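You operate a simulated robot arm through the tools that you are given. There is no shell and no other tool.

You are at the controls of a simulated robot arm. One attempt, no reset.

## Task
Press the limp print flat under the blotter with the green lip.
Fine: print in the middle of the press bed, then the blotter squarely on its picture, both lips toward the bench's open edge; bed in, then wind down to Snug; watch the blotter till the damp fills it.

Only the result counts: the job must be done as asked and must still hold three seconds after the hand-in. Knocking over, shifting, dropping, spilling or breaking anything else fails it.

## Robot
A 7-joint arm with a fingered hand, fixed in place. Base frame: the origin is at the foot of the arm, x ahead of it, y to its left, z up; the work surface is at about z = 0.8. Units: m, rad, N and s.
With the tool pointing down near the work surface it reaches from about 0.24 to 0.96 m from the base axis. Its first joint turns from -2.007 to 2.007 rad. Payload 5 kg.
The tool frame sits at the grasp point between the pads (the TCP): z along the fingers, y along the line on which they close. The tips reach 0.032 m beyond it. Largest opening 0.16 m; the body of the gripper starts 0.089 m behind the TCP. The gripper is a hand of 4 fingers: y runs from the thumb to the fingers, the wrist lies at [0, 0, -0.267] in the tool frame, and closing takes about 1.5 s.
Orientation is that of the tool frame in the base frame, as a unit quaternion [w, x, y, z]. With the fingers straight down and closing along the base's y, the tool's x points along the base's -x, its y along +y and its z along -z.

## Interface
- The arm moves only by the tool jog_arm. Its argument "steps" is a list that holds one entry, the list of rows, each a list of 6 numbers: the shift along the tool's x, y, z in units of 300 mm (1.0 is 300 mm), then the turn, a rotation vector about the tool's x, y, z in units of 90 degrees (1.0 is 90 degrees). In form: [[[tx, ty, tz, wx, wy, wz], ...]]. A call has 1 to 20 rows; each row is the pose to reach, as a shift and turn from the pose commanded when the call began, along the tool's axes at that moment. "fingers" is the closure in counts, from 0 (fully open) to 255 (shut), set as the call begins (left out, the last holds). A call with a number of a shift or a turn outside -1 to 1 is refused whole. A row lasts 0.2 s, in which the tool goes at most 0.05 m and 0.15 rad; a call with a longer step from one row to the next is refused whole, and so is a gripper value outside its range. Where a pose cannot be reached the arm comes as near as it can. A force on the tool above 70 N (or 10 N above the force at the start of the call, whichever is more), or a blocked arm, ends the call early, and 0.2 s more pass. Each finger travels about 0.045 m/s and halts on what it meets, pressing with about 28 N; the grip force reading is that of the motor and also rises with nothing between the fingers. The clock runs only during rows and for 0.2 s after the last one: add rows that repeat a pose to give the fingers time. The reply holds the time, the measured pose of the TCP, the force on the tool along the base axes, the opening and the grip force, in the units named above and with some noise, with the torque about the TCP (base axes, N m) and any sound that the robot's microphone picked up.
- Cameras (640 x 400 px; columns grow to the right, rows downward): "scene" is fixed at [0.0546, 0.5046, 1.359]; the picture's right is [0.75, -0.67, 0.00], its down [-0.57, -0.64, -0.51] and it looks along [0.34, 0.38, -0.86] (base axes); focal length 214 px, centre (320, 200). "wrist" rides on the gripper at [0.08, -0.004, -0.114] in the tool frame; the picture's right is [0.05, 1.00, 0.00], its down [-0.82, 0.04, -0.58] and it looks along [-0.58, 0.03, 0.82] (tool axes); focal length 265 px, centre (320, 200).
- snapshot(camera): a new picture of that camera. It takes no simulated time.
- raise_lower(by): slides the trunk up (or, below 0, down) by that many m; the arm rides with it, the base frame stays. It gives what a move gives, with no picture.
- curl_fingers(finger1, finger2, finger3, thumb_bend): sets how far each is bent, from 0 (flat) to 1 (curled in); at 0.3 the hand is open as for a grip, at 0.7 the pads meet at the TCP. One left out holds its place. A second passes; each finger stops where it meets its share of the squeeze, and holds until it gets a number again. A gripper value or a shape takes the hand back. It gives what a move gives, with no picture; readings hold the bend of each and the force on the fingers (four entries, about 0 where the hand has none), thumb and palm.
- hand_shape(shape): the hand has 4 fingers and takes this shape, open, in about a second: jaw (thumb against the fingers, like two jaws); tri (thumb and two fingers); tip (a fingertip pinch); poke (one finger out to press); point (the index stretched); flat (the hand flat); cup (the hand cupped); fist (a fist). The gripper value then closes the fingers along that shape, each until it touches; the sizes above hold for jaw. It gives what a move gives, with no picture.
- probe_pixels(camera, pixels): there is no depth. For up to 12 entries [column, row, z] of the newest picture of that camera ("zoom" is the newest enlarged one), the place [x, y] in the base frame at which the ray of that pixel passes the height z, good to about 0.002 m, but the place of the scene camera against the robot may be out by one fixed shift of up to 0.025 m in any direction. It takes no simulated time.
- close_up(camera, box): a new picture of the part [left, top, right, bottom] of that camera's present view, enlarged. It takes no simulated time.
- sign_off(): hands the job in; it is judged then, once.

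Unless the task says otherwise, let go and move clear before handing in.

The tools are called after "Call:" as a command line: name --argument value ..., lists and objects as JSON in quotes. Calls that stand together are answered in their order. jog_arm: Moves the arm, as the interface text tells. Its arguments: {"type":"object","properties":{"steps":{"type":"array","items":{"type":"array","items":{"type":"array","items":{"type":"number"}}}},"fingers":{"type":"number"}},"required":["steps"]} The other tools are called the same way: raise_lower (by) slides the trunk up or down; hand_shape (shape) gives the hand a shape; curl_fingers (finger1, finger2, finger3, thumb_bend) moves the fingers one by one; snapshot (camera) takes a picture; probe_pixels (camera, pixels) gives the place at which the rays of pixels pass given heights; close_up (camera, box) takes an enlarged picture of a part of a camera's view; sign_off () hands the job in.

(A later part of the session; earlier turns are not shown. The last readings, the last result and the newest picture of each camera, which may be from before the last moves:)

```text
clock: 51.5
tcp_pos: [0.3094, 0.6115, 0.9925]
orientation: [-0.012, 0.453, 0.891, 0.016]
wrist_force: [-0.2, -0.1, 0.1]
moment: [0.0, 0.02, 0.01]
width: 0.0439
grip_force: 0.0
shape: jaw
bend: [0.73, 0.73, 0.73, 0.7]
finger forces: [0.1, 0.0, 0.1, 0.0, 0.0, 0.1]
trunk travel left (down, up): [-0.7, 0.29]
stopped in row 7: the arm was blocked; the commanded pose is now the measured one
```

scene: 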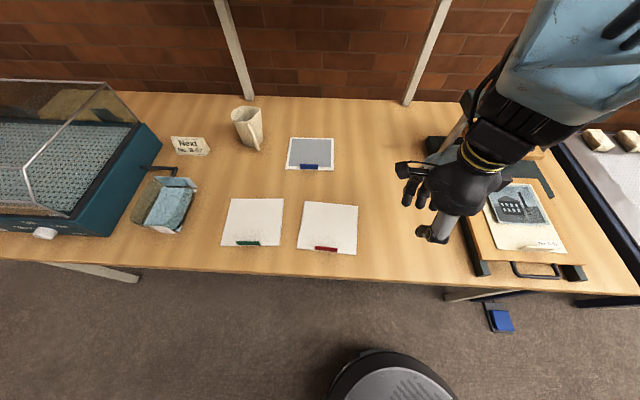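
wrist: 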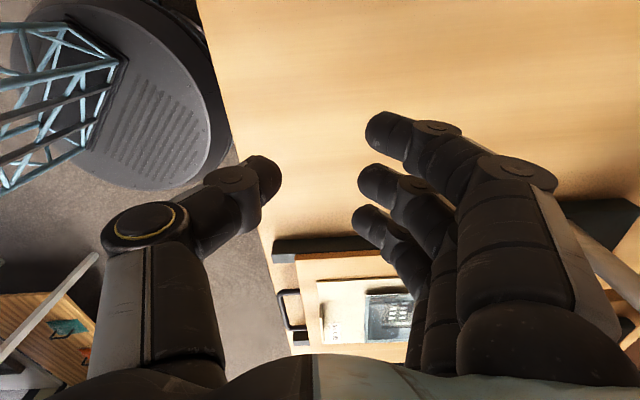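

The error is a pure rotation of about 10° about the base axis, so the first joint itself seems stopped near azimuth 63–73°. I'll test at a smaller radius, away from the bench, to learn whether the limit follows posture.

Call:
jog_arm --steps '[[[-0.06, -0.1, 0, 0, 0, 0], [-0.12, -0.2, 0, 0, 0, 0], [-0.18, -0.3, 0, 0, 0, 0], [-0.245, -0.404, 0, 0, 0, 0], [-0.3, -0.5, 0, 0, 0, 0], [-0.36, -0.6, 0, 0, 0, 0], [-0.42, -0.7, 0, 0, 0, 0], [-0.49, -0.808, 0, 0, 0, 0], [-0.49, -0.808, 0, 0, 0, 0]]]'

Call:
jog_arm --steps '[[[0.093, -0.066, 0, 0, 0, 0], [0.187, -0.132, 0, 0, 0, 0], [0.28, -0.197, 0, 0, 0, 0], [0.374, -0.263, 0, 0, 0, 0], [0.374, -0.263, 0, 0, 0, 0]]]'

Call:
snapshot --camera "wrist"

Call:
snapshot --camera "scene"

```text
clock: 53.5
tcp_pos: [0.1995, 0.3514, 0.9847]
orientation: [-0.012, 0.45, 0.893, 0.015]
wrist_force: [0.0, 0.9, 0.4]
moment: [0.0, -0.01, -0.02]
width: 0.0442
grip_force: 0.1
shape: jaw
bend: [0.73, 0.73, 0.73, 0.7]
finger forces: [0.0, 0.0, 0.1, 0.0, 0.1, 0.0]
trunk travel left (down, up): [-0.7, 0.29]
```

```text
clock: 54.7
tcp_pos: [0.0713, 0.3941, 0.9864]
orientation: [-0.013, 0.45, 0.893, 0.015]
wrist_force: [-0.2, -0.6, -0.6]
moment: [-0.02, 0.0, 0.03]
width: 0.0441
grip_force: 0.0
shape: jaw
bend: [0.73, 0.73, 0.73, 0.7]
finger forces: [0.0, 0.0, 0.1, 0.0, 0.0, 0.0]
trunk travel left (down, up): [-0.7, 0.29]
```

```text
taken
```

wrist: 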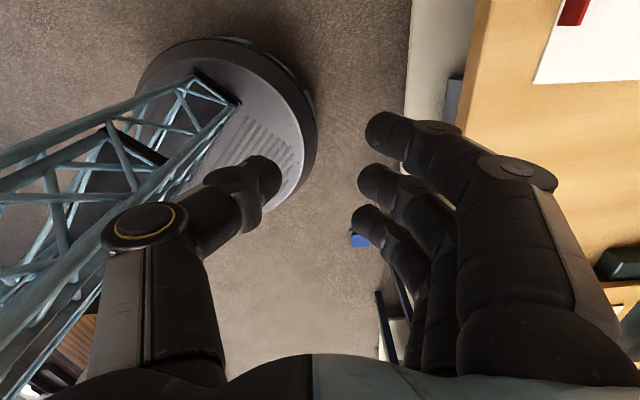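

```text
taken
```

scene: 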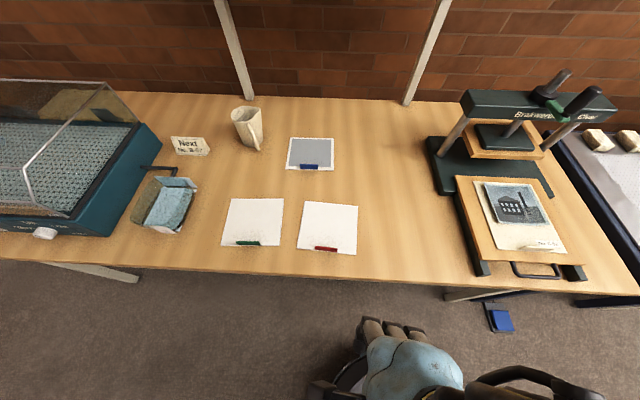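

At the smaller radius the arm reached azimuth 80° without trouble. From here I'll extend straight outward toward the green-lip blotter.

Call:
jog_arm --steps '[[[0.1, 0.06, 0, 0, 0, 0], [0.2, 0.12, 0, 0, 0, 0], [0.3, 0.18, 0, 0, 0, 0], [0.4, 0.24, 0, 0, 0, 0], [0.5, 0.3, 0, 0, 0, 0], [0.591, 0.356, 0, 0, 0, 0], [0.591, 0.356, 0, 0, 0, 0]]]'

Call:
snapshot --camera "scene"

```text
clock: 56.3
tcp_pos: [0.0504, 0.6008, 0.9933]
orientation: [-0.013, 0.45, 0.893, 0.015]
wrist_force: [0.5, 0.7, -0.6]
moment: [-0.02, 0.03, -0.01]
width: 0.044
grip_force: 0.2
shape: jaw
bend: [0.73, 0.73, 0.73, 0.7]
finger forces: [0.0, 0.0, 0.1, 0.0, 0.0, 0.0]
trunk travel left (down, up): [-0.7, 0.29]
```

```text
taken
```

scene: 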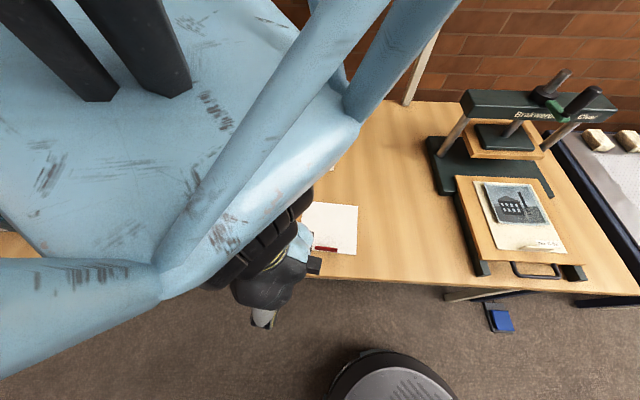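

Reached (0.05, 0.60) at azimuth 85° with no block. I'll level the hand and continue outward to above the green lip.

Call:
jog_arm --steps '[[[0.08, 0.06, 0, 0.003, -0.0056, -0.024], [0.16, 0.12, 0, 0.0056, -0.0112, -0.047], [0.24, 0.18, 0, 0.0085, -0.017, -0.07], [0.321, 0.238, 0, 0.0113, -0.0225, -0.0943], [0.321, 0.238, 0, 0.0113, -0.0225, -0.0943]]]'

Call:
snapshot --camera "wrist"

Call:
snapshot --camera "scene"

```text
clock: 57.5
tcp_pos: [0.0506, 0.7205, 0.9988]
orientation: [0.001, 0.384, 0.923, 0.0]
wrist_force: [0.1, 0.7, -0.2]
moment: [0.01, 0.01, -0.02]
width: 0.0441
grip_force: 0.2
shape: jaw
bend: [0.73, 0.73, 0.73, 0.7]
finger forces: [0.0, 0.1, 0.0, 0.1, 0.1, 0.1]
trunk travel left (down, up): [-0.7, 0.29]
```

```text
taken
```

wrist: 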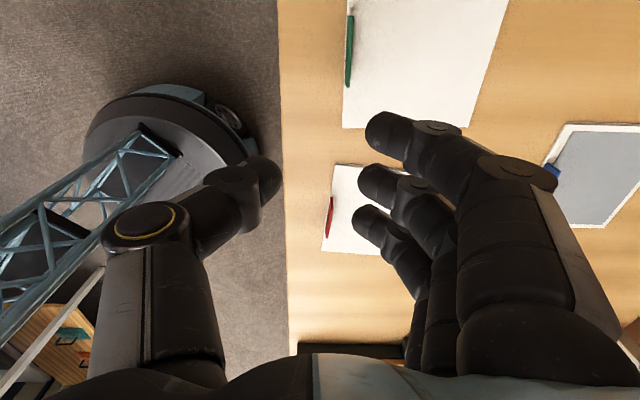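

```text
taken
```

scene: 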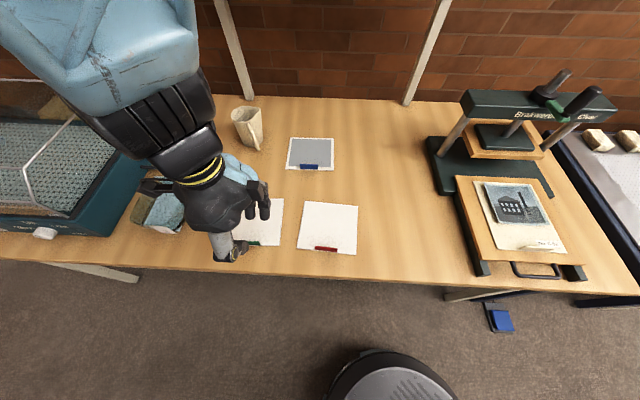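

The hand is level and the green lip shows at wrist (349,15)–(347,87). I'll measure it from here.

Call:
close_up --camera "wrist" --box '[300, 0, 520, 140]'

Call:
probe_pixels --camera "wrist" --pixels '[[350, 15, 0.826], [348, 87, 0.826], [343, 128, 0.804], [477, 130, 0.804], [508, 2, 0.804], [346, 2, 0.804]]'

```text
2.86 times, centred on (410, 70) of wrist
```

zoom: 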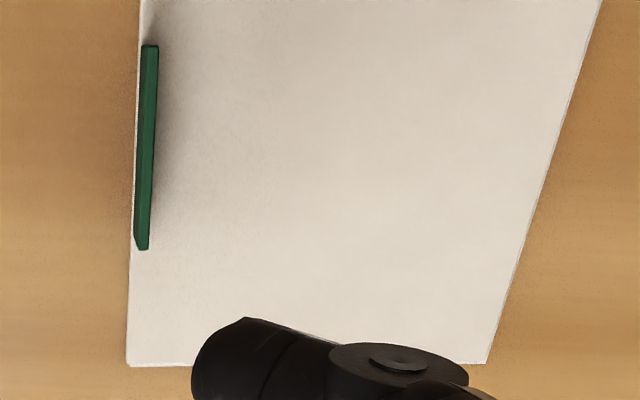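

```text
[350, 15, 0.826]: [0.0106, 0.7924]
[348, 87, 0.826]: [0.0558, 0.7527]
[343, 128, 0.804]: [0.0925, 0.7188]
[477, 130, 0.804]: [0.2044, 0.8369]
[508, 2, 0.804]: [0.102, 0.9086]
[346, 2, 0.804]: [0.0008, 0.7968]
```

Call:
probe_pixels --camera "wrist" --pixels '[[352.5, 17, 0.826], [350, 86.5, 0.826], [343.7, 127.1, 0.802], [467.1, 126, 0.802], [467.1, 126, 0.806], [343.7, 127.1, 0.806], [350, 86.5, 0.83], [352.5, 17, 0.83], [507, 2, 0.804]]'

```text
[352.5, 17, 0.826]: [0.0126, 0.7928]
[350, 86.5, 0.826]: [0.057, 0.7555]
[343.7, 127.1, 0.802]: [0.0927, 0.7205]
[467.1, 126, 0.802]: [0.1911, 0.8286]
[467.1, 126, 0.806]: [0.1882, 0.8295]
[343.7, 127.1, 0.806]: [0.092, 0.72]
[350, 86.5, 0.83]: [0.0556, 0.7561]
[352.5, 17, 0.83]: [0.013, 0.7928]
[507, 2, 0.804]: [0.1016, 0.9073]
```

The green lip centre is at (0.035, 0.774), top z≈0.826, and the blotter is turned about 3.3° counter-clockwise. I'll move above it with matching yaw and come down close.

Call:
jog_arm --steps '[[[0.041, 0.022, 0.07, 0, 0, -0.01], [0.082, 0.045, 0.14, 0, 0, -0.02], [0.123, 0.067, 0.21, 0, 0, -0.03], [0.164, 0.089, 0.28, 0, 0, -0.037], [0.164, 0.089, 0.346, 0, 0, -0.037], [0.164, 0.089, 0.346, 0, 0, -0.037]]]'

Call:
snapshot --camera "wrist"

Call:
close_up --camera "wrist" --box '[240, 60, 420, 240]'

```text
clock: 58.9
tcp_pos: [0.035, 0.7748, 0.8952]
orientation: [0.001, 0.357, 0.934, 0.001]
wrist_force: [0.8, -0.1, -0.1]
moment: [0.0, 0.0, -0.02]
width: 0.044
grip_force: 0.0
shape: jaw
bend: [0.73, 0.73, 0.73, 0.7]
finger forces: [0.0, 0.1, 0.0, 0.0, 0.0, 0.1]
trunk travel left (down, up): [-0.7, 0.29]
```

```text
taken
```

wrist: 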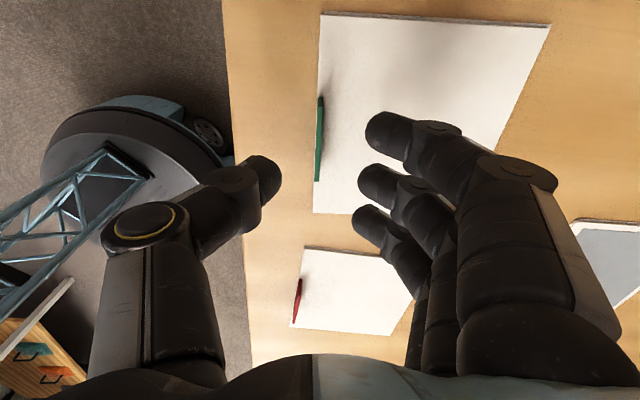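

```text
2.22 times, centred on (330, 150) of wrist
```

zoom: 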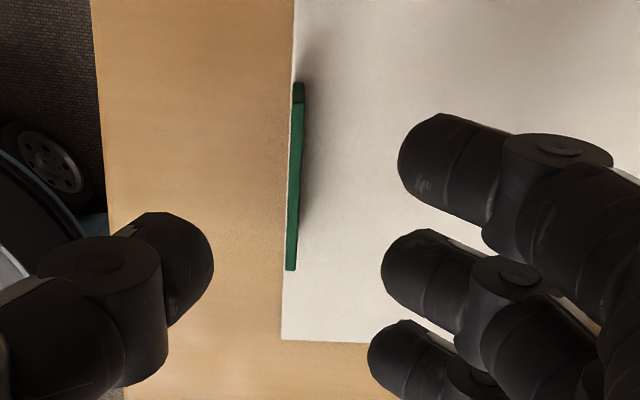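

The green lip at (319,140) lies midway between thumb and fingers and square to them. I'll lower to gripping height and close on it.

Call:
jog_arm --steps '[[[0, 0, 0.05, 0, 0, 0], [0, 0, 0.1, 0, 0, 0], [0, 0, 0.145, 0, 0, 0], [0, 0, 0.179, 0, 0, 0], [0, 0, 0.179, 0, 0, 0]]]'

Call:
close_up --camera "wrist" --box '[220, 60, 420, 260]'

Call:
jog_arm --steps '[[[0, 0, 0, 0, 0, 0], [0, 0, 0, 0, 0, 0], [0, 0, 0, 0, 0, 0], [0, 0, 0, 0, 0, 0], [0, 0, 0, 0, 0, 0], [0, 0, 0, 0, 0, 0], [0, 0, 0, 0, 0, 0], [0, 0, 0, 0, 0, 0]]]' --fingers 255

Call:
snapshot --camera "wrist"

```text
clock: 60.1
tcp_pos: [0.0346, 0.7739, 0.8407]
orientation: [0.0, 0.357, 0.934, 0.001]
wrist_force: [0.1, 1.0, 0.0]
moment: [-0.03, 0.0, 0.03]
width: 0.044
grip_force: 0.1
shape: jaw
bend: [0.73, 0.73, 0.73, 0.7]
finger forces: [0.1, 0.0, 0.1, 0.0, 0.0, 0.0]
trunk travel left (down, up): [-0.7, 0.29]
```

```text
2.00 times, centred on (320, 160) of wrist
```

zoom: 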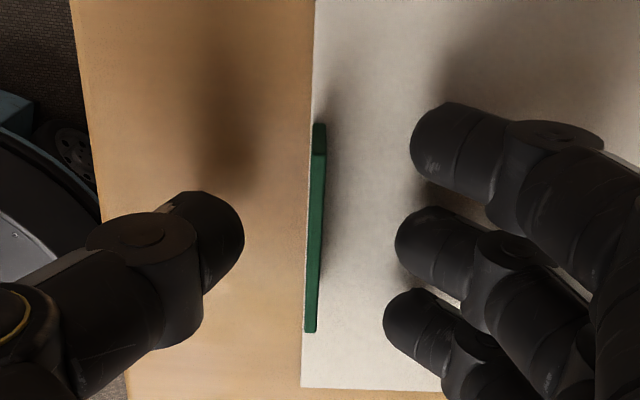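

```text
clock: 61.9
tcp_pos: [0.0349, 0.7742, 0.8404]
orientation: [0.0, 0.357, 0.934, 0.002]
wrist_force: [0.1, -1.0, 0.0]
moment: [0.0, -0.05, -0.05]
width: 0.0
grip_force: 27.7
shape: jaw
bend: [0.7, 0.7, 0.7, 0.7]
finger forces: [8.4, 8.3, 8.3, 0.0, 25.0, 0.0]
trunk travel left (down, up): [-0.7, 0.29]
```

```text
taken
```

wrist: 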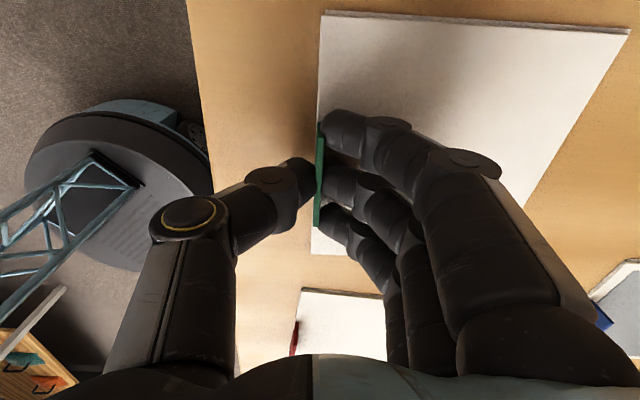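

The fingers hold the green lip (8.3 N each, thumb 25 N). I'll lift 10 cm and check that only the green-lip blotter comes up.

Call:
jog_arm --steps '[[[0, 0, -0.03, 0, 0, 0], [0, 0, -0.07, 0, 0, 0], [0, 0, -0.13, 0, 0, 0], [0, 0, -0.2, 0, 0, 0], [0, 0, -0.27, 0, 0, 0], [0, 0, -0.34, 0, 0, 0], [0, 0, -0.34, 0, 0, 0]]]'

Call:
snapshot --camera "wrist"

Call:
snapshot --camera "scene"

```text
clock: 63.5
tcp_pos: [0.0353, 0.7748, 0.9421]
orientation: [0.0, 0.357, 0.934, -0.001]
wrist_force: [0.3, 0.5, -2.1]
moment: [-0.03, 0.0, 0.0]
width: 0.0002
grip_force: 28.3
shape: jaw
bend: [0.7, 0.7, 0.7, 0.7]
finger forces: [9.0, 8.8, 8.8, 0.1, 26.6, 0.1]
trunk travel left (down, up): [-0.7, 0.29]
```

```text
taken
```

wrist: 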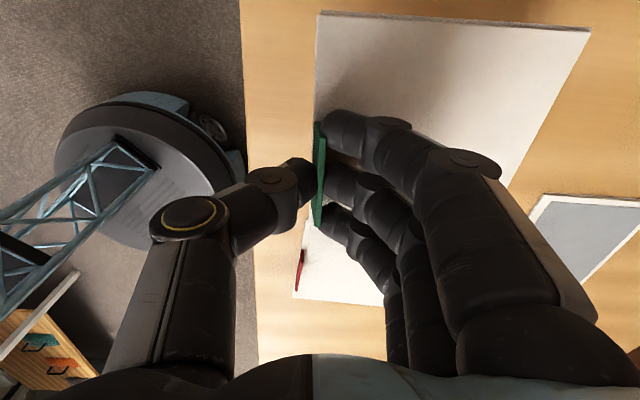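

```text
taken
```

scene: 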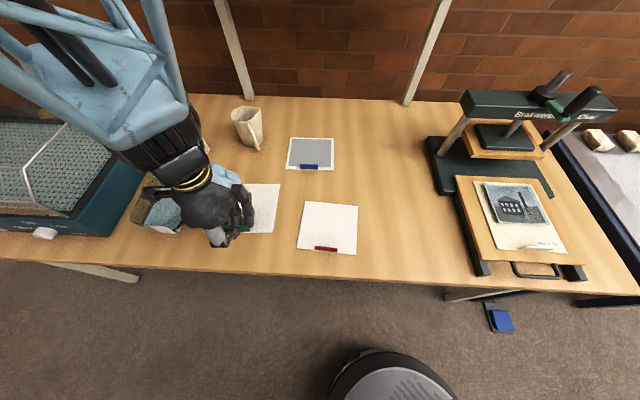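

The blotter is in the grip but its far edge droops about 9° (far corner moved from (630,30) to (590,28)); I'll level it by tilting the hand later. First I'll carry it right, rising a little.

Call:
jog_arm --steps '[[[-0.08, -0.004, -0.04, 0, 0, 0], [-0.18, -0.01, -0.08, 0, 0, 0.005], [-0.28, -0.016, -0.12, 0, 0, 0.01], [-0.38, -0.021, -0.16, 0, 0, 0.015], [-0.48, -0.027, -0.18, 0, 0, 0.02], [-0.58, -0.032, -0.18, 0, 0, 0.025], [-0.68, -0.038, -0.18, 0, 0, 0.03], [-0.78, -0.044, -0.18, 0, 0, 0.035], [-0.88, -0.049, -0.18, 0, 0, 0.041], [-0.965, -0.054, -0.18, 0, 0, 0.041], [-0.965, -0.054, -0.18, 0, 0, 0.041]]]'

Call:
snapshot --camera "wrist"

```text
clock: 65.9
tcp_pos: [0.2399, 0.57, 0.9977]
orientation: [0.001, 0.386, 0.922, 0.001]
wrist_force: [0.1, 0.4, -0.4]
moment: [-0.02, 0.02, -0.02]
width: 0.0001
grip_force: 28.4
shape: jaw
bend: [0.7, 0.7, 0.7, 0.7]
finger forces: [8.9, 8.8, 8.6, 0.0, 26.1, 0.0]
trunk travel left (down, up): [-0.7, 0.29]
```

```text
taken
```

wrist: 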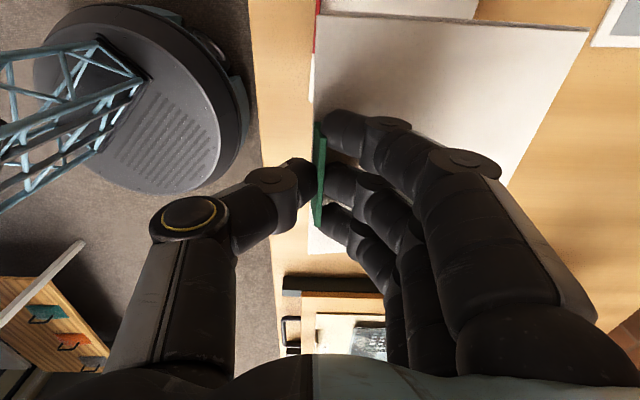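

The blotter rides steadily. I'll continue right toward the bed.

Call:
jog_arm --steps '[[[-0.1, 0.013, 0, 0, 0, 0], [-0.2, 0.026, 0, 0, 0, 0], [-0.3, 0.04, 0, 0, 0, 0], [-0.4, 0.053, 0, 0, 0, 0], [-0.5, 0.066, 0, 0, 0, 0], [-0.6, 0.08, 0, 0, 0, 0], [-0.7, 0.093, 0, 0, 0, 0], [-0.8, 0.106, 0, 0, 0, 0], [-0.9, 0.12, 0, 0, 0, 0], [-0.967, 0.133, 0, 0, 0, 0], [-0.967, 0.133, 0, 0, 0, 0]]]'

Call:
snapshot --camera "wrist"

Call:
snapshot --camera "scene"

```text
clock: 68.3
tcp_pos: [0.4719, 0.3909, 0.997]
orientation: [0.0, 0.387, 0.922, 0.001]
wrist_force: [-0.3, -0.1, -1.6]
moment: [-0.01, 0.03, 0.0]
width: 0.0
grip_force: 28.0
shape: jaw
bend: [0.7, 0.7, 0.7, 0.7]
finger forces: [8.8, 8.7, 8.5, 0.0, 25.8, 0.0]
trunk travel left (down, up): [-0.7, 0.29]
```

```text
taken
```

wrist: 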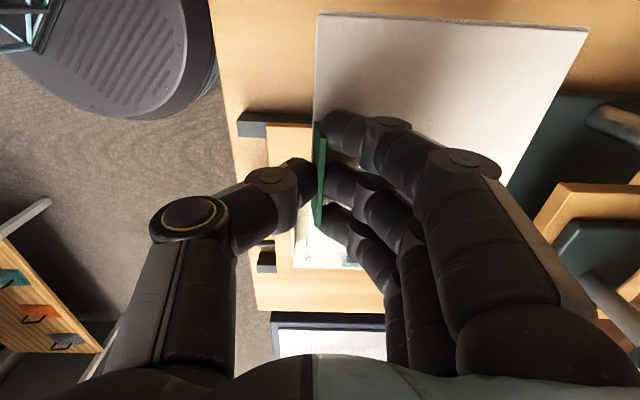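

```text
taken
```

scene: 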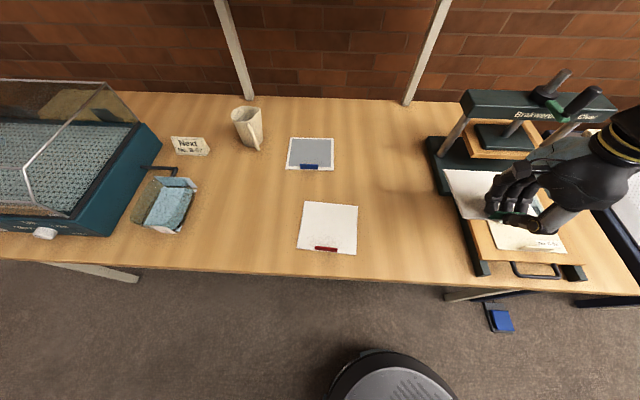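

The blotter is beside the bed and still drooping about 8° in the grip. I'll move over the picture (aiming TCP at u≈0.2055, v≈0.6325) and tilt the hand so the blotter becomes level.

Call:
jog_arm --steps '[[[-0.09, 0.014, 0, -0.014, 0, 0], [-0.18, 0.028, 0, -0.028, 0, 0], [-0.27, 0.042, 0, -0.042, 0, 0], [-0.36, 0.056, 0, -0.057, 0, 0], [-0.44, 0.07, 0, -0.071, 0, 0], [-0.4933, 0.0793, 0, -0.085, 0, 0], [-0.4933, 0.0793, 0.1, -0.085, 0, 0], [-0.4933, 0.0793, 0.2, -0.085, 0, 0], [-0.4933, 0.0793, 0.2, -0.085, 0, 0]]]'

Call:
snapshot --camera "wrist"

Call:
snapshot --camera "scene"

Call:
close_up --camera "scene" --box '[440, 150, 620, 290]'

```text
clock: 70.3
tcp_pos: [0.5929, 0.3013, 0.9372]
orientation: [0.026, 0.386, 0.92, 0.062]
wrist_force: [0.6, 0.7, -0.1]
moment: [-0.05, 0.04, 0.02]
width: 0.0001
grip_force: 28.7
shape: jaw
bend: [0.7, 0.7, 0.7, 0.7]
finger forces: [8.8, 8.6, 8.5, 0.0, 25.9, 0.1]
trunk travel left (down, up): [-0.7, 0.29]
```

```text
taken
```

wrist: 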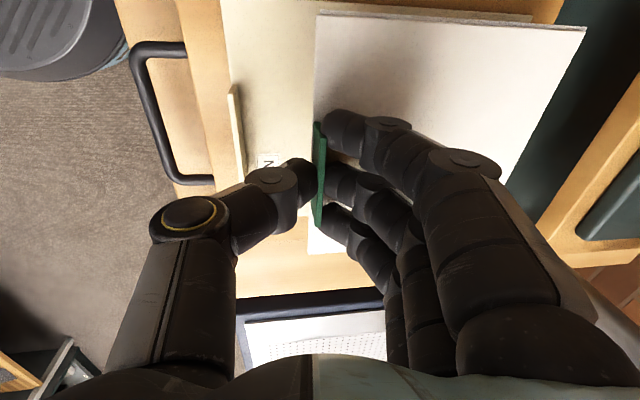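

```text
taken
```

scene: 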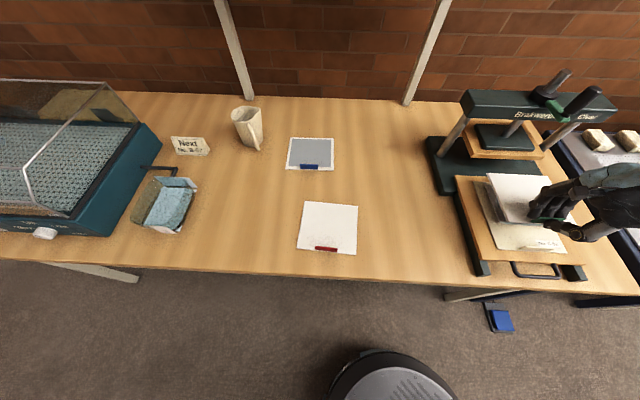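

```text
2.86 times, centred on (530, 220) of scene
```

zoom: 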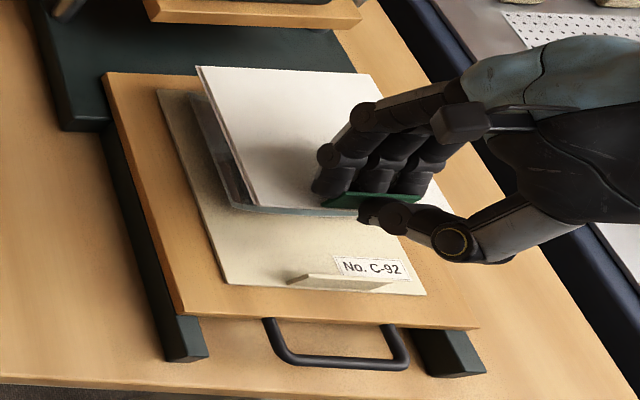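

The blotter hovers over the picture at TCP u=0.206, v=0.632. I'll lower it vertically (allowing for the hand tilt) and stop close above the picture.

Call:
jog_arm --steps '[[[0, -0.0033, 0.0248, 0, 0, 0], [0, -0.0067, 0.0496, 0, 0, 0], [0, -0.01, 0.0743, 0, 0, 0], [0, -0.0133, 0.0991, 0, 0, 0], [0, -0.0133, 0.0991, 0, 0, 0]]]'

Call:
close_up --camera "scene" --box '[450, 155, 590, 265]'

Call:
snapshot --camera "wrist"

```text
clock: 71.5
tcp_pos: [0.5937, 0.301, 0.9075]
orientation: [0.026, 0.386, 0.92, 0.062]
wrist_force: [-0.4, 0.0, 0.2]
moment: [-0.02, 0.01, 0.01]
width: 0.0
grip_force: 28.0
shape: jaw
bend: [0.7, 0.7, 0.7, 0.7]
finger forces: [8.9, 8.6, 8.5, 0.0, 25.9, 0.0]
trunk travel left (down, up): [-0.7, 0.29]
```

```text
3.64 times, centred on (520, 210) of scene
```

zoom: 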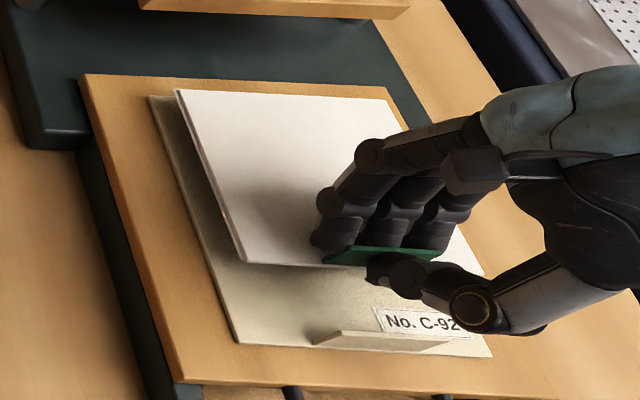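

```text
taken
```

wrist: 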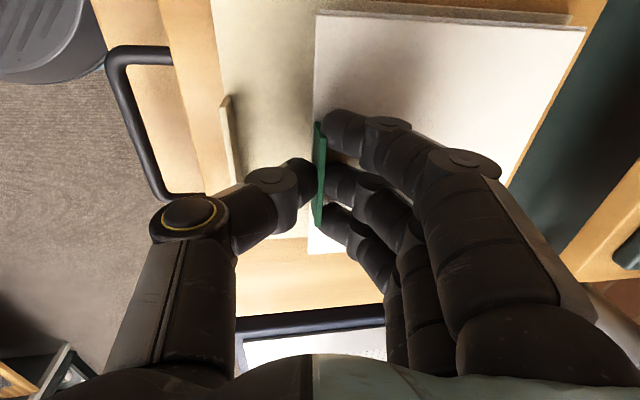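

It is close now with the blotter square over the picture. I'll lower in small steps until a light contact.

Call:
jog_arm --steps '[[[0, -0.0013, 0.01, 0, 0, 0], [0, -0.0027, 0.02, 0, 0, 0], [0, -0.004, 0.03, 0, 0, 0], [0, -0.0053, 0.04, 0, 0, 0], [0, -0.0053, 0.04, 0, 0, 0]]]'

Call:
close_up --camera "scene" --box '[450, 155, 590, 265]'

```text
clock: 72.7
tcp_pos: [0.592, 0.3014, 0.8948]
orientation: [0.025, 0.386, 0.92, 0.061]
wrist_force: [-0.4, 0.0, -0.8]
moment: [-0.05, 0.04, 0.03]
width: 0.0
grip_force: 27.4
shape: jaw
bend: [0.7, 0.7, 0.7, 0.7]
finger forces: [8.9, 8.5, 8.5, 0.0, 25.9, 0.1]
trunk travel left (down, up): [-0.7, 0.29]
```

```text
3.64 times, centred on (520, 210) of scene
```

zoom: 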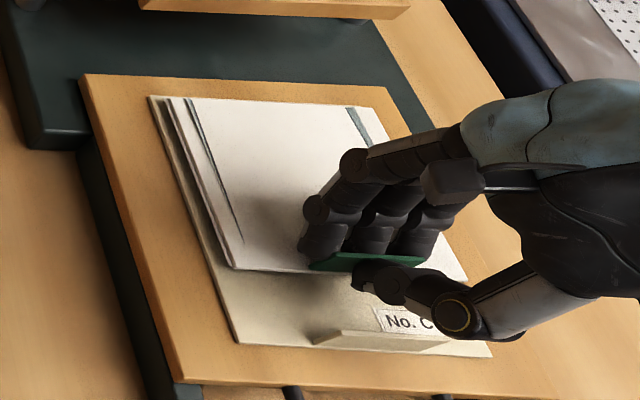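

No contact yet; the picture's curled edges show through the blotter at zoom (190,120), so the bulge offers no resistance. I'll keep lowering toward the sheet.

Call:
jog_arm --steps '[[[0, -0.001, 0.008, 0, 0, 0], [0, -0.0021, 0.016, 0, 0, 0], [0, -0.0032, 0.024, 0, 0, 0], [0, -0.0032, 0.024, 0, 0, 0]]]'

Call:
close_up --camera "scene" --box '[450, 155, 590, 265]'

```text
clock: 73.7
tcp_pos: [0.592, 0.3016, 0.8873]
orientation: [0.026, 0.386, 0.92, 0.062]
wrist_force: [-0.8, 0.1, -1.0]
moment: [0.01, -0.01, -0.01]
width: 0.0
grip_force: 27.7
shape: jaw
bend: [0.7, 0.7, 0.7, 0.7]
finger forces: [8.7, 8.6, 8.5, 0.0, 25.9, 0.0]
trunk travel left (down, up): [-0.7, 0.29]
```

```text
3.64 times, centred on (520, 210) of scene
```

zoom: 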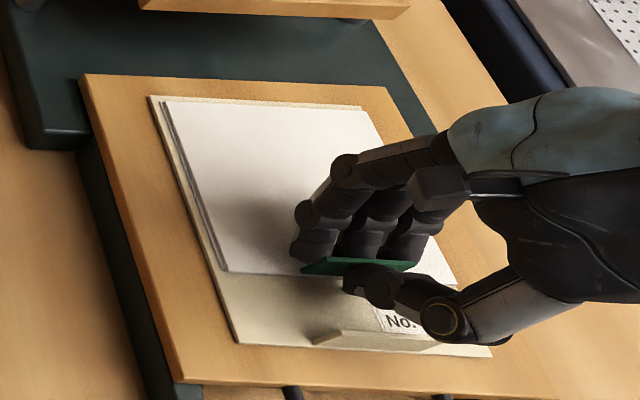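

Call:
jog_arm --steps '[[[0, -0.0007, 0.005, 0, 0, 0], [0, -0.0013, 0.01, 0, 0, 0], [0, -0.0013, 0.01, 0, 0, 0]]]'

Call:
close_up --camera "wrist" --box '[200, 0, 600, 260]'

```text
clock: 74.5
tcp_pos: [0.5929, 0.3005, 0.8866]
orientation: [0.026, 0.386, 0.92, 0.064]
wrist_force: [0.0, 0.2, 21.1]
moment: [0.07, -0.03, -0.01]
width: 0.0
grip_force: 28.0
shape: jaw
bend: [0.7, 0.7, 0.7, 0.71]
finger forces: [10.9, 10.7, 10.5, 0.0, 31.5, 0.2]
trunk travel left (down, up): [-0.7, 0.29]
```

```text
1.54 times, centred on (400, 130) of wrist
```

zoom: 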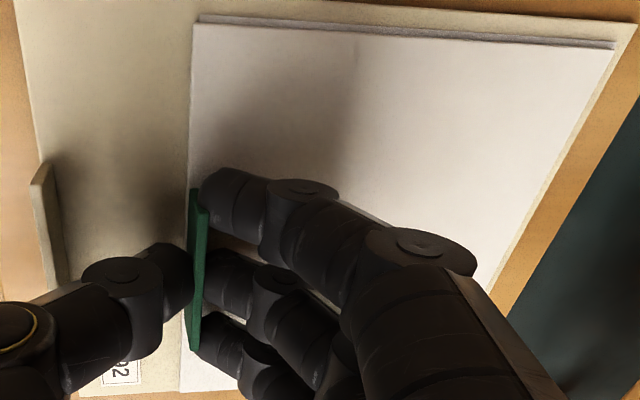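

Contact is felt (21 N), and the blotter lies flat. I'll ease up 2 mm and open the hand.

Call:
jog_arm --steps '[[[0, 0.0009, -0.0066, 0, 0, 0], [0, 0.0009, -0.0066, 0, 0, 0]]]'

Call:
jog_arm --steps '[[[0, 0, 0, 0, 0, 0], [0, 0, 0, 0, 0, 0], [0, 0, 0, 0, 0, 0], [0, 0, 0, 0, 0, 0], [0, 0, 0, 0, 0, 0]]]' --fingers 190

Call:
snapshot --camera "wrist"

Call:
close_up --camera "scene" --box '[450, 155, 590, 265]'

```text
clock: 75.1
tcp_pos: [0.5924, 0.3003, 0.8864]
orientation: [0.026, 0.386, 0.92, 0.062]
wrist_force: [0.5, -0.5, 6.8]
moment: [0.04, 0.0, -0.04]
width: 0.0
grip_force: 28.2
shape: jaw
bend: [0.7, 0.7, 0.7, 0.71]
finger forces: [10.1, 9.9, 9.9, 0.0, 29.8, 0.1]
trunk travel left (down, up): [-0.7, 0.29]
```

```text
clock: 76.3
tcp_pos: [0.5943, 0.3012, 0.887]
orientation: [0.026, 0.386, 0.92, 0.061]
wrist_force: [0.3, -0.1, -0.5]
moment: [0.02, -0.02, 0.0]
width: 0.0404
grip_force: 0.1
shape: jaw
bend: [0.73, 0.73, 0.73, 0.7]
finger forces: [0.1, 0.1, 0.1, 0.0, 0.1, 0.0]
trunk travel left (down, up): [-0.7, 0.29]
```

```text
taken
```

wrist: 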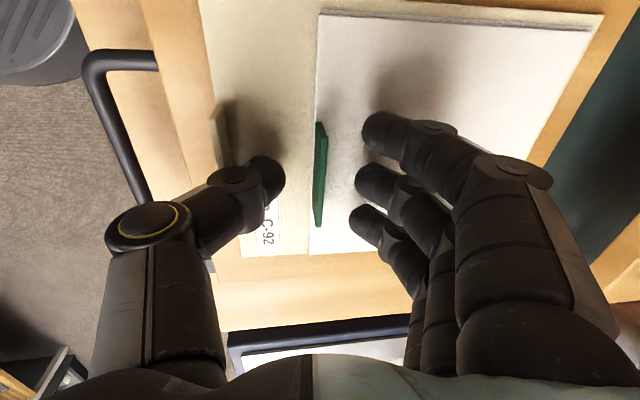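

```text
3.64 times, centred on (520, 210) of scene
```

zoom: 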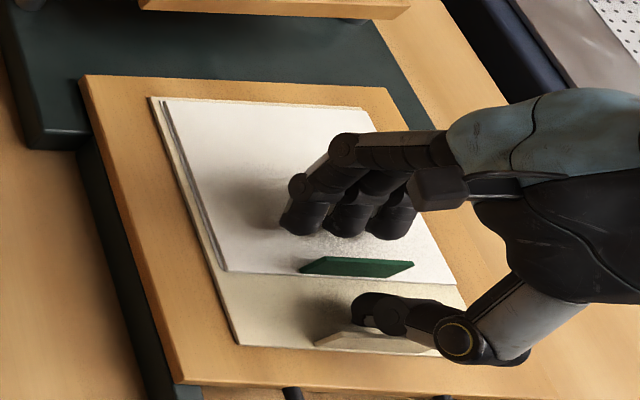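

The blotter is released and lies over the picture. I'll rise straight up and check the alignment.

Call:
jog_arm --steps '[[[0, 0.007, -0.05, 0, 0, 0], [0, 0.018, -0.13, 0, 0, 0], [0, 0.032, -0.24, 0, 0, 0], [0, 0.048, -0.36, 0, 0, 0], [0, 0.064, -0.48, 0, 0, 0], [0, 0.08, -0.6, 0, 0, 0], [0, 0.096, -0.72, 0, 0, 0], [0, 0.096, -0.72, 0, 0, 0]]]'

Call:
snapshot --camera "wrist"

Call:
close_up --camera "scene" --box '[440, 150, 620, 290]'

```text
clock: 78.1
tcp_pos: [0.5915, 0.3018, 1.1049]
orientation: [0.026, 0.385, 0.92, 0.062]
wrist_force: [0.2, 0.1, 0.1]
moment: [-0.02, 0.03, -0.01]
width: 0.0401
grip_force: 0.2
shape: jaw
bend: [0.73, 0.73, 0.73, 0.7]
finger forces: [0.0, 0.0, 0.0, 0.0, 0.0, 0.0]
trunk travel left (down, up): [-0.7, 0.29]
```

```text
taken
```

wrist: 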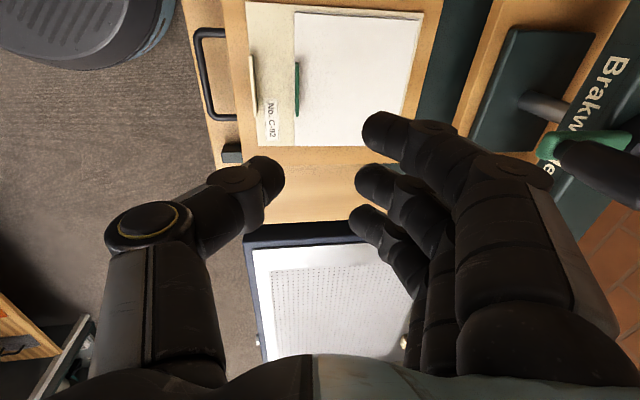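

```text
2.86 times, centred on (530, 220) of scene
```

zoom: 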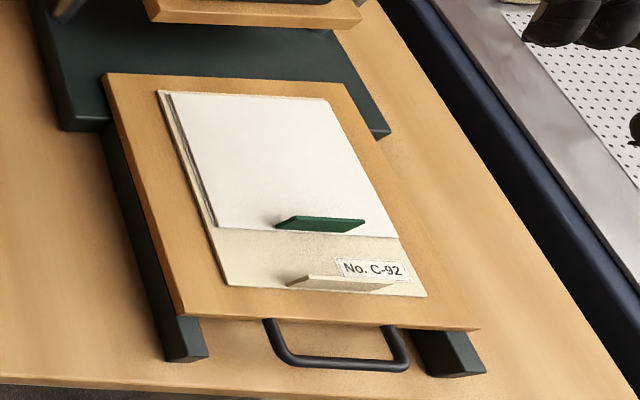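

The blotter with its green lip lies on the picture, both lips to the front. I'll measure the placement from the wrist view.

Call:
close_up --camera "wrist" --box '[210, 0, 450, 160]'

```text
2.50 times, centred on (330, 80) of wrist
```

zoom: 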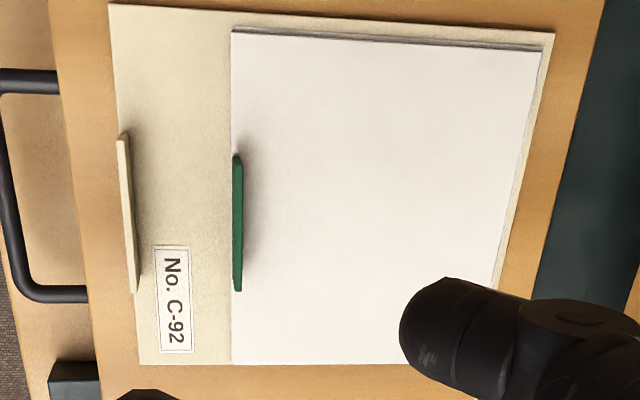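

Call:
probe_pixels --camera "wrist" --pixels '[[245.2, 2, 0.842], [258, 146, 0.842], [424, 13.2, 0.842], [294.8, 12, 0.847], [294.4, 145.2, 0.847], [419.2, 20, 0.847], [222, 2, 0.84], [237, 140, 0.84], [448, 2, 0.84], [401, 145, 0.847]]'

Call:
probe_pixels --camera "scene" --pixels '[[473, 181.5, 0.842], [568, 252.5, 0.842], [498, 249.5, 0.842], [478, 182.5, 0.847], [531.5, 184.5, 0.847], [557, 233, 0.847], [494.5, 230, 0.847], [527, 184, 0.842]]'

```text
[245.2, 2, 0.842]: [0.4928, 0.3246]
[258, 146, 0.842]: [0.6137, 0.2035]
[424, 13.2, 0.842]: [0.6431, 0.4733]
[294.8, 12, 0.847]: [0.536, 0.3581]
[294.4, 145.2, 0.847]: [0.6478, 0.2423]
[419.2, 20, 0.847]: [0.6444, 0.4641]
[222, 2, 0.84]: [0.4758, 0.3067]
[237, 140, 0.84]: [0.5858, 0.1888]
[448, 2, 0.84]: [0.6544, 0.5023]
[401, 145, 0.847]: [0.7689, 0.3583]
```

```text
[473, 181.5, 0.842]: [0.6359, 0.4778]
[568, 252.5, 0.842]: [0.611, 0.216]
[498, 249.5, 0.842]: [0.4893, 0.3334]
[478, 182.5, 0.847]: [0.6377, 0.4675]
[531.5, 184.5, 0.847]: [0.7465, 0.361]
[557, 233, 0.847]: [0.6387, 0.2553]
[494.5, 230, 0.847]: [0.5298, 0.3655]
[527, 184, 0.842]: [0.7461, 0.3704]
```

The blotter centre (≈0.206, 0.7075) matches the picture centre (≈0.205, 0.708) within a couple of millimetres and is square to within 1°. Next is pushing the bed in; I'll locate the pull bar precisely first.

Call:
probe_pixels --camera "wrist" --pixels '[[206, 70, 0.82], [203, 40, 0.82], [213, 105, 0.82], [235, 120, 0.84], [224, 20, 0.84]]'

Call:
jog_arm --steps '[[[0, -0.1, 0, 0.014, 0, 0], [0, -0.2, 0, 0.028, 0, 0], [0, -0.3, 0, 0.042, 0, 0], [0.01, -0.4, 0.05, 0.057, 0, 0], [0.017, -0.5, 0.1, 0.071, 0, 0], [0.017, -0.6, 0.15, 0.085, 0, 0], [0.017, -0.6, 0.2, 0.085, 0, 0], [0.017, -0.6, 0.2, 0.085, 0, 0]]]' --fingers 255

Call:
snapshot --camera "wrist"

```text
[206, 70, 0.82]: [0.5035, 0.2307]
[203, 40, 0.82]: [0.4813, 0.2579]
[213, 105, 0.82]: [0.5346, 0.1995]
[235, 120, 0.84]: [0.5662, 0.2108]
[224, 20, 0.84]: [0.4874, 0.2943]
```

```text
clock: 79.9
tcp_pos: [0.4686, 0.1855, 1.0208]
orientation: [0.0, 0.387, 0.922, 0.001]
wrist_force: [-0.2, -0.7, -0.2]
moment: [0.02, 0.01, 0.02]
width: 0.0
grip_force: 28.4
shape: jaw
bend: [0.69, 0.63, 0.69, 0.67]
finger forces: [0.0, 0.0, 0.1, 0.0, 0.0, 0.0]
trunk travel left (down, up): [-0.7, 0.29]
```

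```text
taken
```

wrist: 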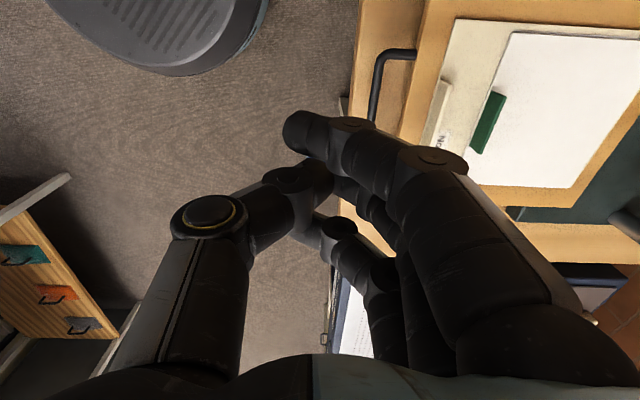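

The bar is at v≈0.519. I'll lower the closed hand in front of it, with the tips just above the bench top, and check before pushing.

Call:
jog_arm --steps '[[[0, 0, 0.1, 0, 0, 0], [0, 0, 0.2, 0, 0, 0], [0, 0, 0.3, 0, 0, 0], [0, 0, 0.4, 0, 0, 0], [0, 0, 0.5, 0, 0, 0], [0, 0, 0.583, 0, 0, 0], [0, 0, 0.583, 0, 0, 0]]]'

Call:
snapshot --camera "wrist"

Call:
close_up --camera "scene" --box '[460, 200, 640, 320]'

```text
clock: 81.5
tcp_pos: [0.4663, 0.1851, 0.8458]
orientation: [0.0, 0.386, 0.923, 0.001]
wrist_force: [0.6, 0.7, 0.2]
moment: [-0.02, -0.03, 0.01]
width: 0.0001
grip_force: 28.1
shape: jaw
bend: [0.69, 0.63, 0.69, 0.67]
finger forces: [0.1, 0.0, 0.0, 0.0, 0.0, 0.0]
trunk travel left (down, up): [-0.7, 0.29]
```

```text
taken
```

wrist: 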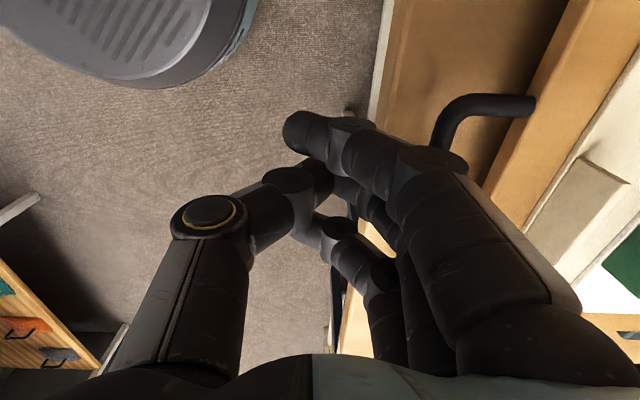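

```text
3.33 times, centred on (550, 260) of scene
```

zoom: 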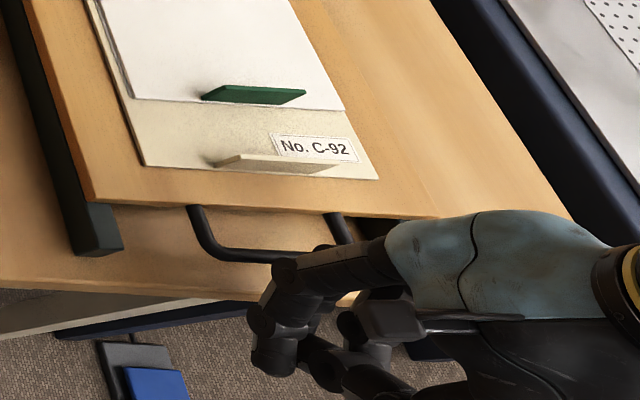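

The closed fingertips are just in front of the bar, clear of the bench edge. I'll push the bed inward steadily.

Call:
jog_arm --steps '[[[0, 0.04, 0, 0, 0, 0], [0, 0.08, 0, 0, 0, 0], [0, 0.11, 0, 0, 0, 0], [0, 0.14, 0, 0, 0, 0], [0, 0.17, 0, 0, 0, 0], [0, 0.2, 0, 0, 0, 0], [0, 0.23, 0, 0, 0, 0], [0, 0.26, 0, 0, 0, 0], [0, 0.29, 0, 0, 0, 0], [0, 0.29, 0, 0, 0, 0]]]'

Call:
snapshot --camera "wrist"

Call:
close_up --camera "scene" --box '[440, 130, 640, 290]'

```text
clock: 83.7
tcp_pos: [0.5299, 0.2463, 0.8458]
orientation: [0.001, 0.387, 0.922, 0.001]
wrist_force: [0.3, -0.4, 0.1]
moment: [0.01, 0.0, 0.04]
width: 0.0002
grip_force: 27.9
shape: jaw
bend: [0.69, 0.63, 0.69, 0.67]
finger forces: [0.1, 0.1, 0.0, 0.1, 0.0, 0.0]
trunk travel left (down, up): [-0.7, 0.29]
```

```text
taken
```

wrist: 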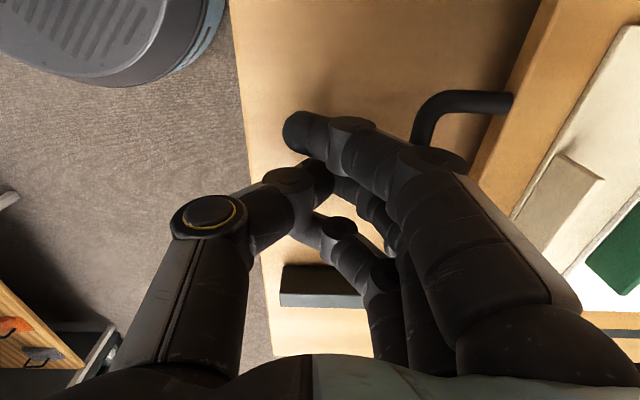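

```text
2.50 times, centred on (540, 210) of scene
```

zoom: 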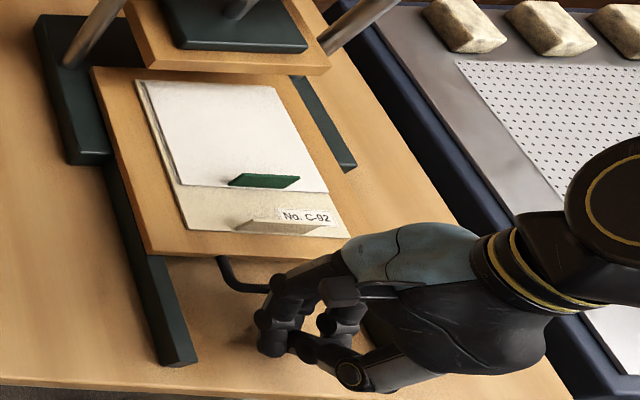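

The bed is moving in with print and blotter riding steadily. I'll keep pushing.

Call:
jog_arm --steps '[[[0, 0.03, 0, 0, 0, 0], [0, 0.06, 0, 0, 0, 0], [0, 0.09, 0, 0, 0, 0], [0, 0.12, 0, 0, 0, 0], [0, 0.15, 0, 0, 0, 0], [0, 0.18, 0, 0, 0, 0], [0, 0.21, 0, 0, 0, 0], [0, 0.24, 0, 0, 0, 0], [0, 0.24, 0, 0, 0, 0]]]'

Call:
snapshot --camera "wrist"

Call:
close_up --camera "scene" --box '[440, 70, 640, 230]'

```text
clock: 85.7
tcp_pos: [0.5813, 0.2968, 0.8468]
orientation: [0.0, 0.387, 0.922, 0.001]
wrist_force: [0.0, 0.5, -0.2]
moment: [-0.02, 0.01, -0.01]
width: 0.0001
grip_force: 27.7
shape: jaw
bend: [0.69, 0.63, 0.69, 0.67]
finger forces: [0.0, 0.2, 0.0, 0.0, 0.0, 0.0]
trunk travel left (down, up): [-0.7, 0.29]
```

```text
taken
```

wrist: 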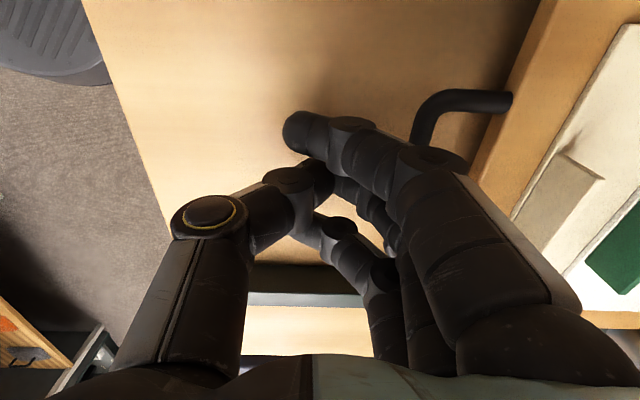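

```text
2.50 times, centred on (540, 150) of scene
```

zoom: 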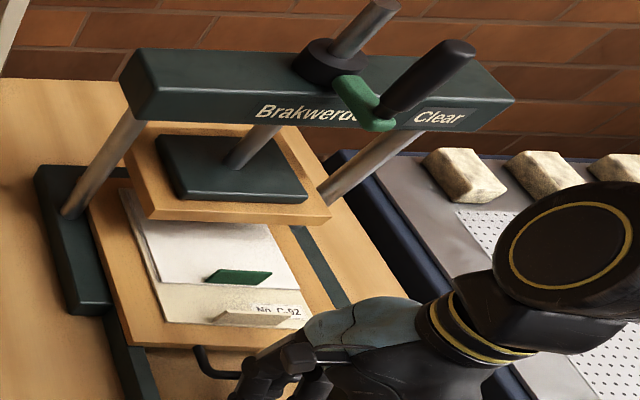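

The lips pass in front of the platen as it goes in. I'll measure how far the bed is now before continuing.

Call:
probe_pixels --camera "wrist" --pixels '[[424, 118, 0.82], [430, 105, 0.82], [468, 102, 0.82], [520, 75, 0.84], [543, 10, 0.84], [635, 25, 0.842]]'

Call:
close_up --camera "wrist" --box '[380, 0, 640, 200]'

```text
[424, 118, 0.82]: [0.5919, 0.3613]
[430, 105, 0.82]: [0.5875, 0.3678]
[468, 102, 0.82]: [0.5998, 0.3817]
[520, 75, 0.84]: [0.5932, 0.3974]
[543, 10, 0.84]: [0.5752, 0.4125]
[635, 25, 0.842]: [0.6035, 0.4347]
```

```text
2.00 times, centred on (510, 100) of wrist
```

zoom: 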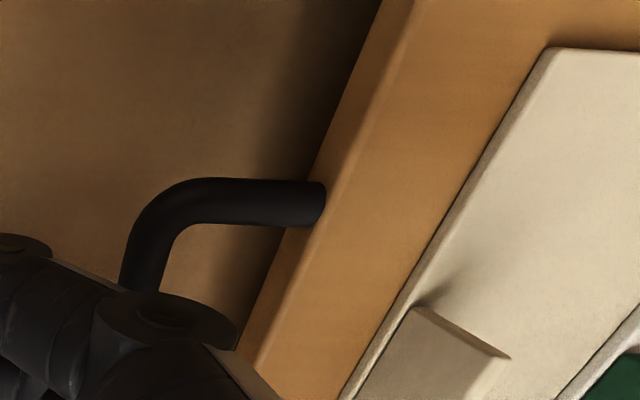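

The bed front is now near v≈0.705. I'll push on in smaller steps, watching for the end stop.

Call:
jog_arm --steps '[[[0, 0.03, 0, 0, 0, 0], [0, 0.06, 0, 0, 0, 0], [0, 0.08, 0, 0, 0, 0], [0, 0.1, 0, 0, 0, 0], [0, 0.12, 0, 0, 0, 0], [0, 0.14, 0, 0, 0, 0], [0, 0.16, 0, 0, 0, 0], [0, 0.16, 0, 0, 0, 0]]]'

Call:
snapshot --camera "wrist"

Call:
close_up --camera "scene" --box '[440, 70, 640, 230]'

```text
clock: 87.5
tcp_pos: [0.61, 0.325, 0.8469]
orientation: [-0.001, 0.386, 0.922, -0.003]
wrist_force: [-36.4, -33.8, 6.9]
moment: [-0.1, 0.13, 0.06]
width: 0.0002
grip_force: 27.8
shape: jaw
bend: [0.69, 0.56, 0.69, 0.66]
finger forces: [0.0, 47.1, 0.0, 0.0, 0.0, 0.0]
trunk travel left (down, up): [-0.7, 0.29]
```

```text
taken
```

wrist: 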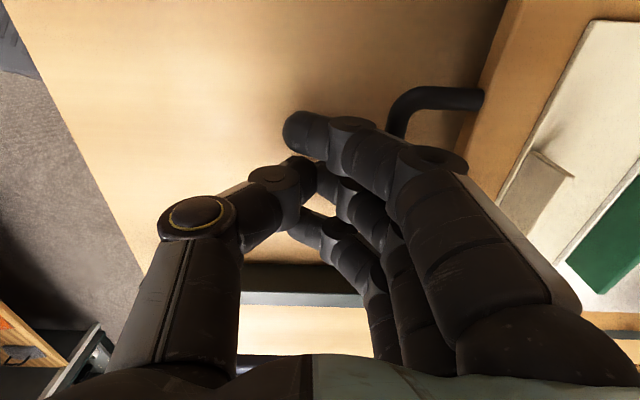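

```text
2.50 times, centred on (540, 150) of scene
```

zoom: 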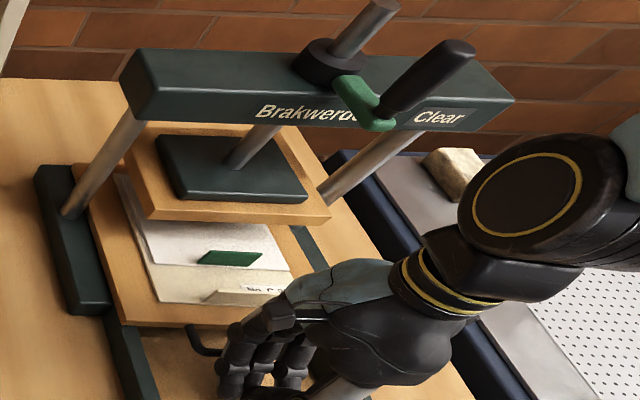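

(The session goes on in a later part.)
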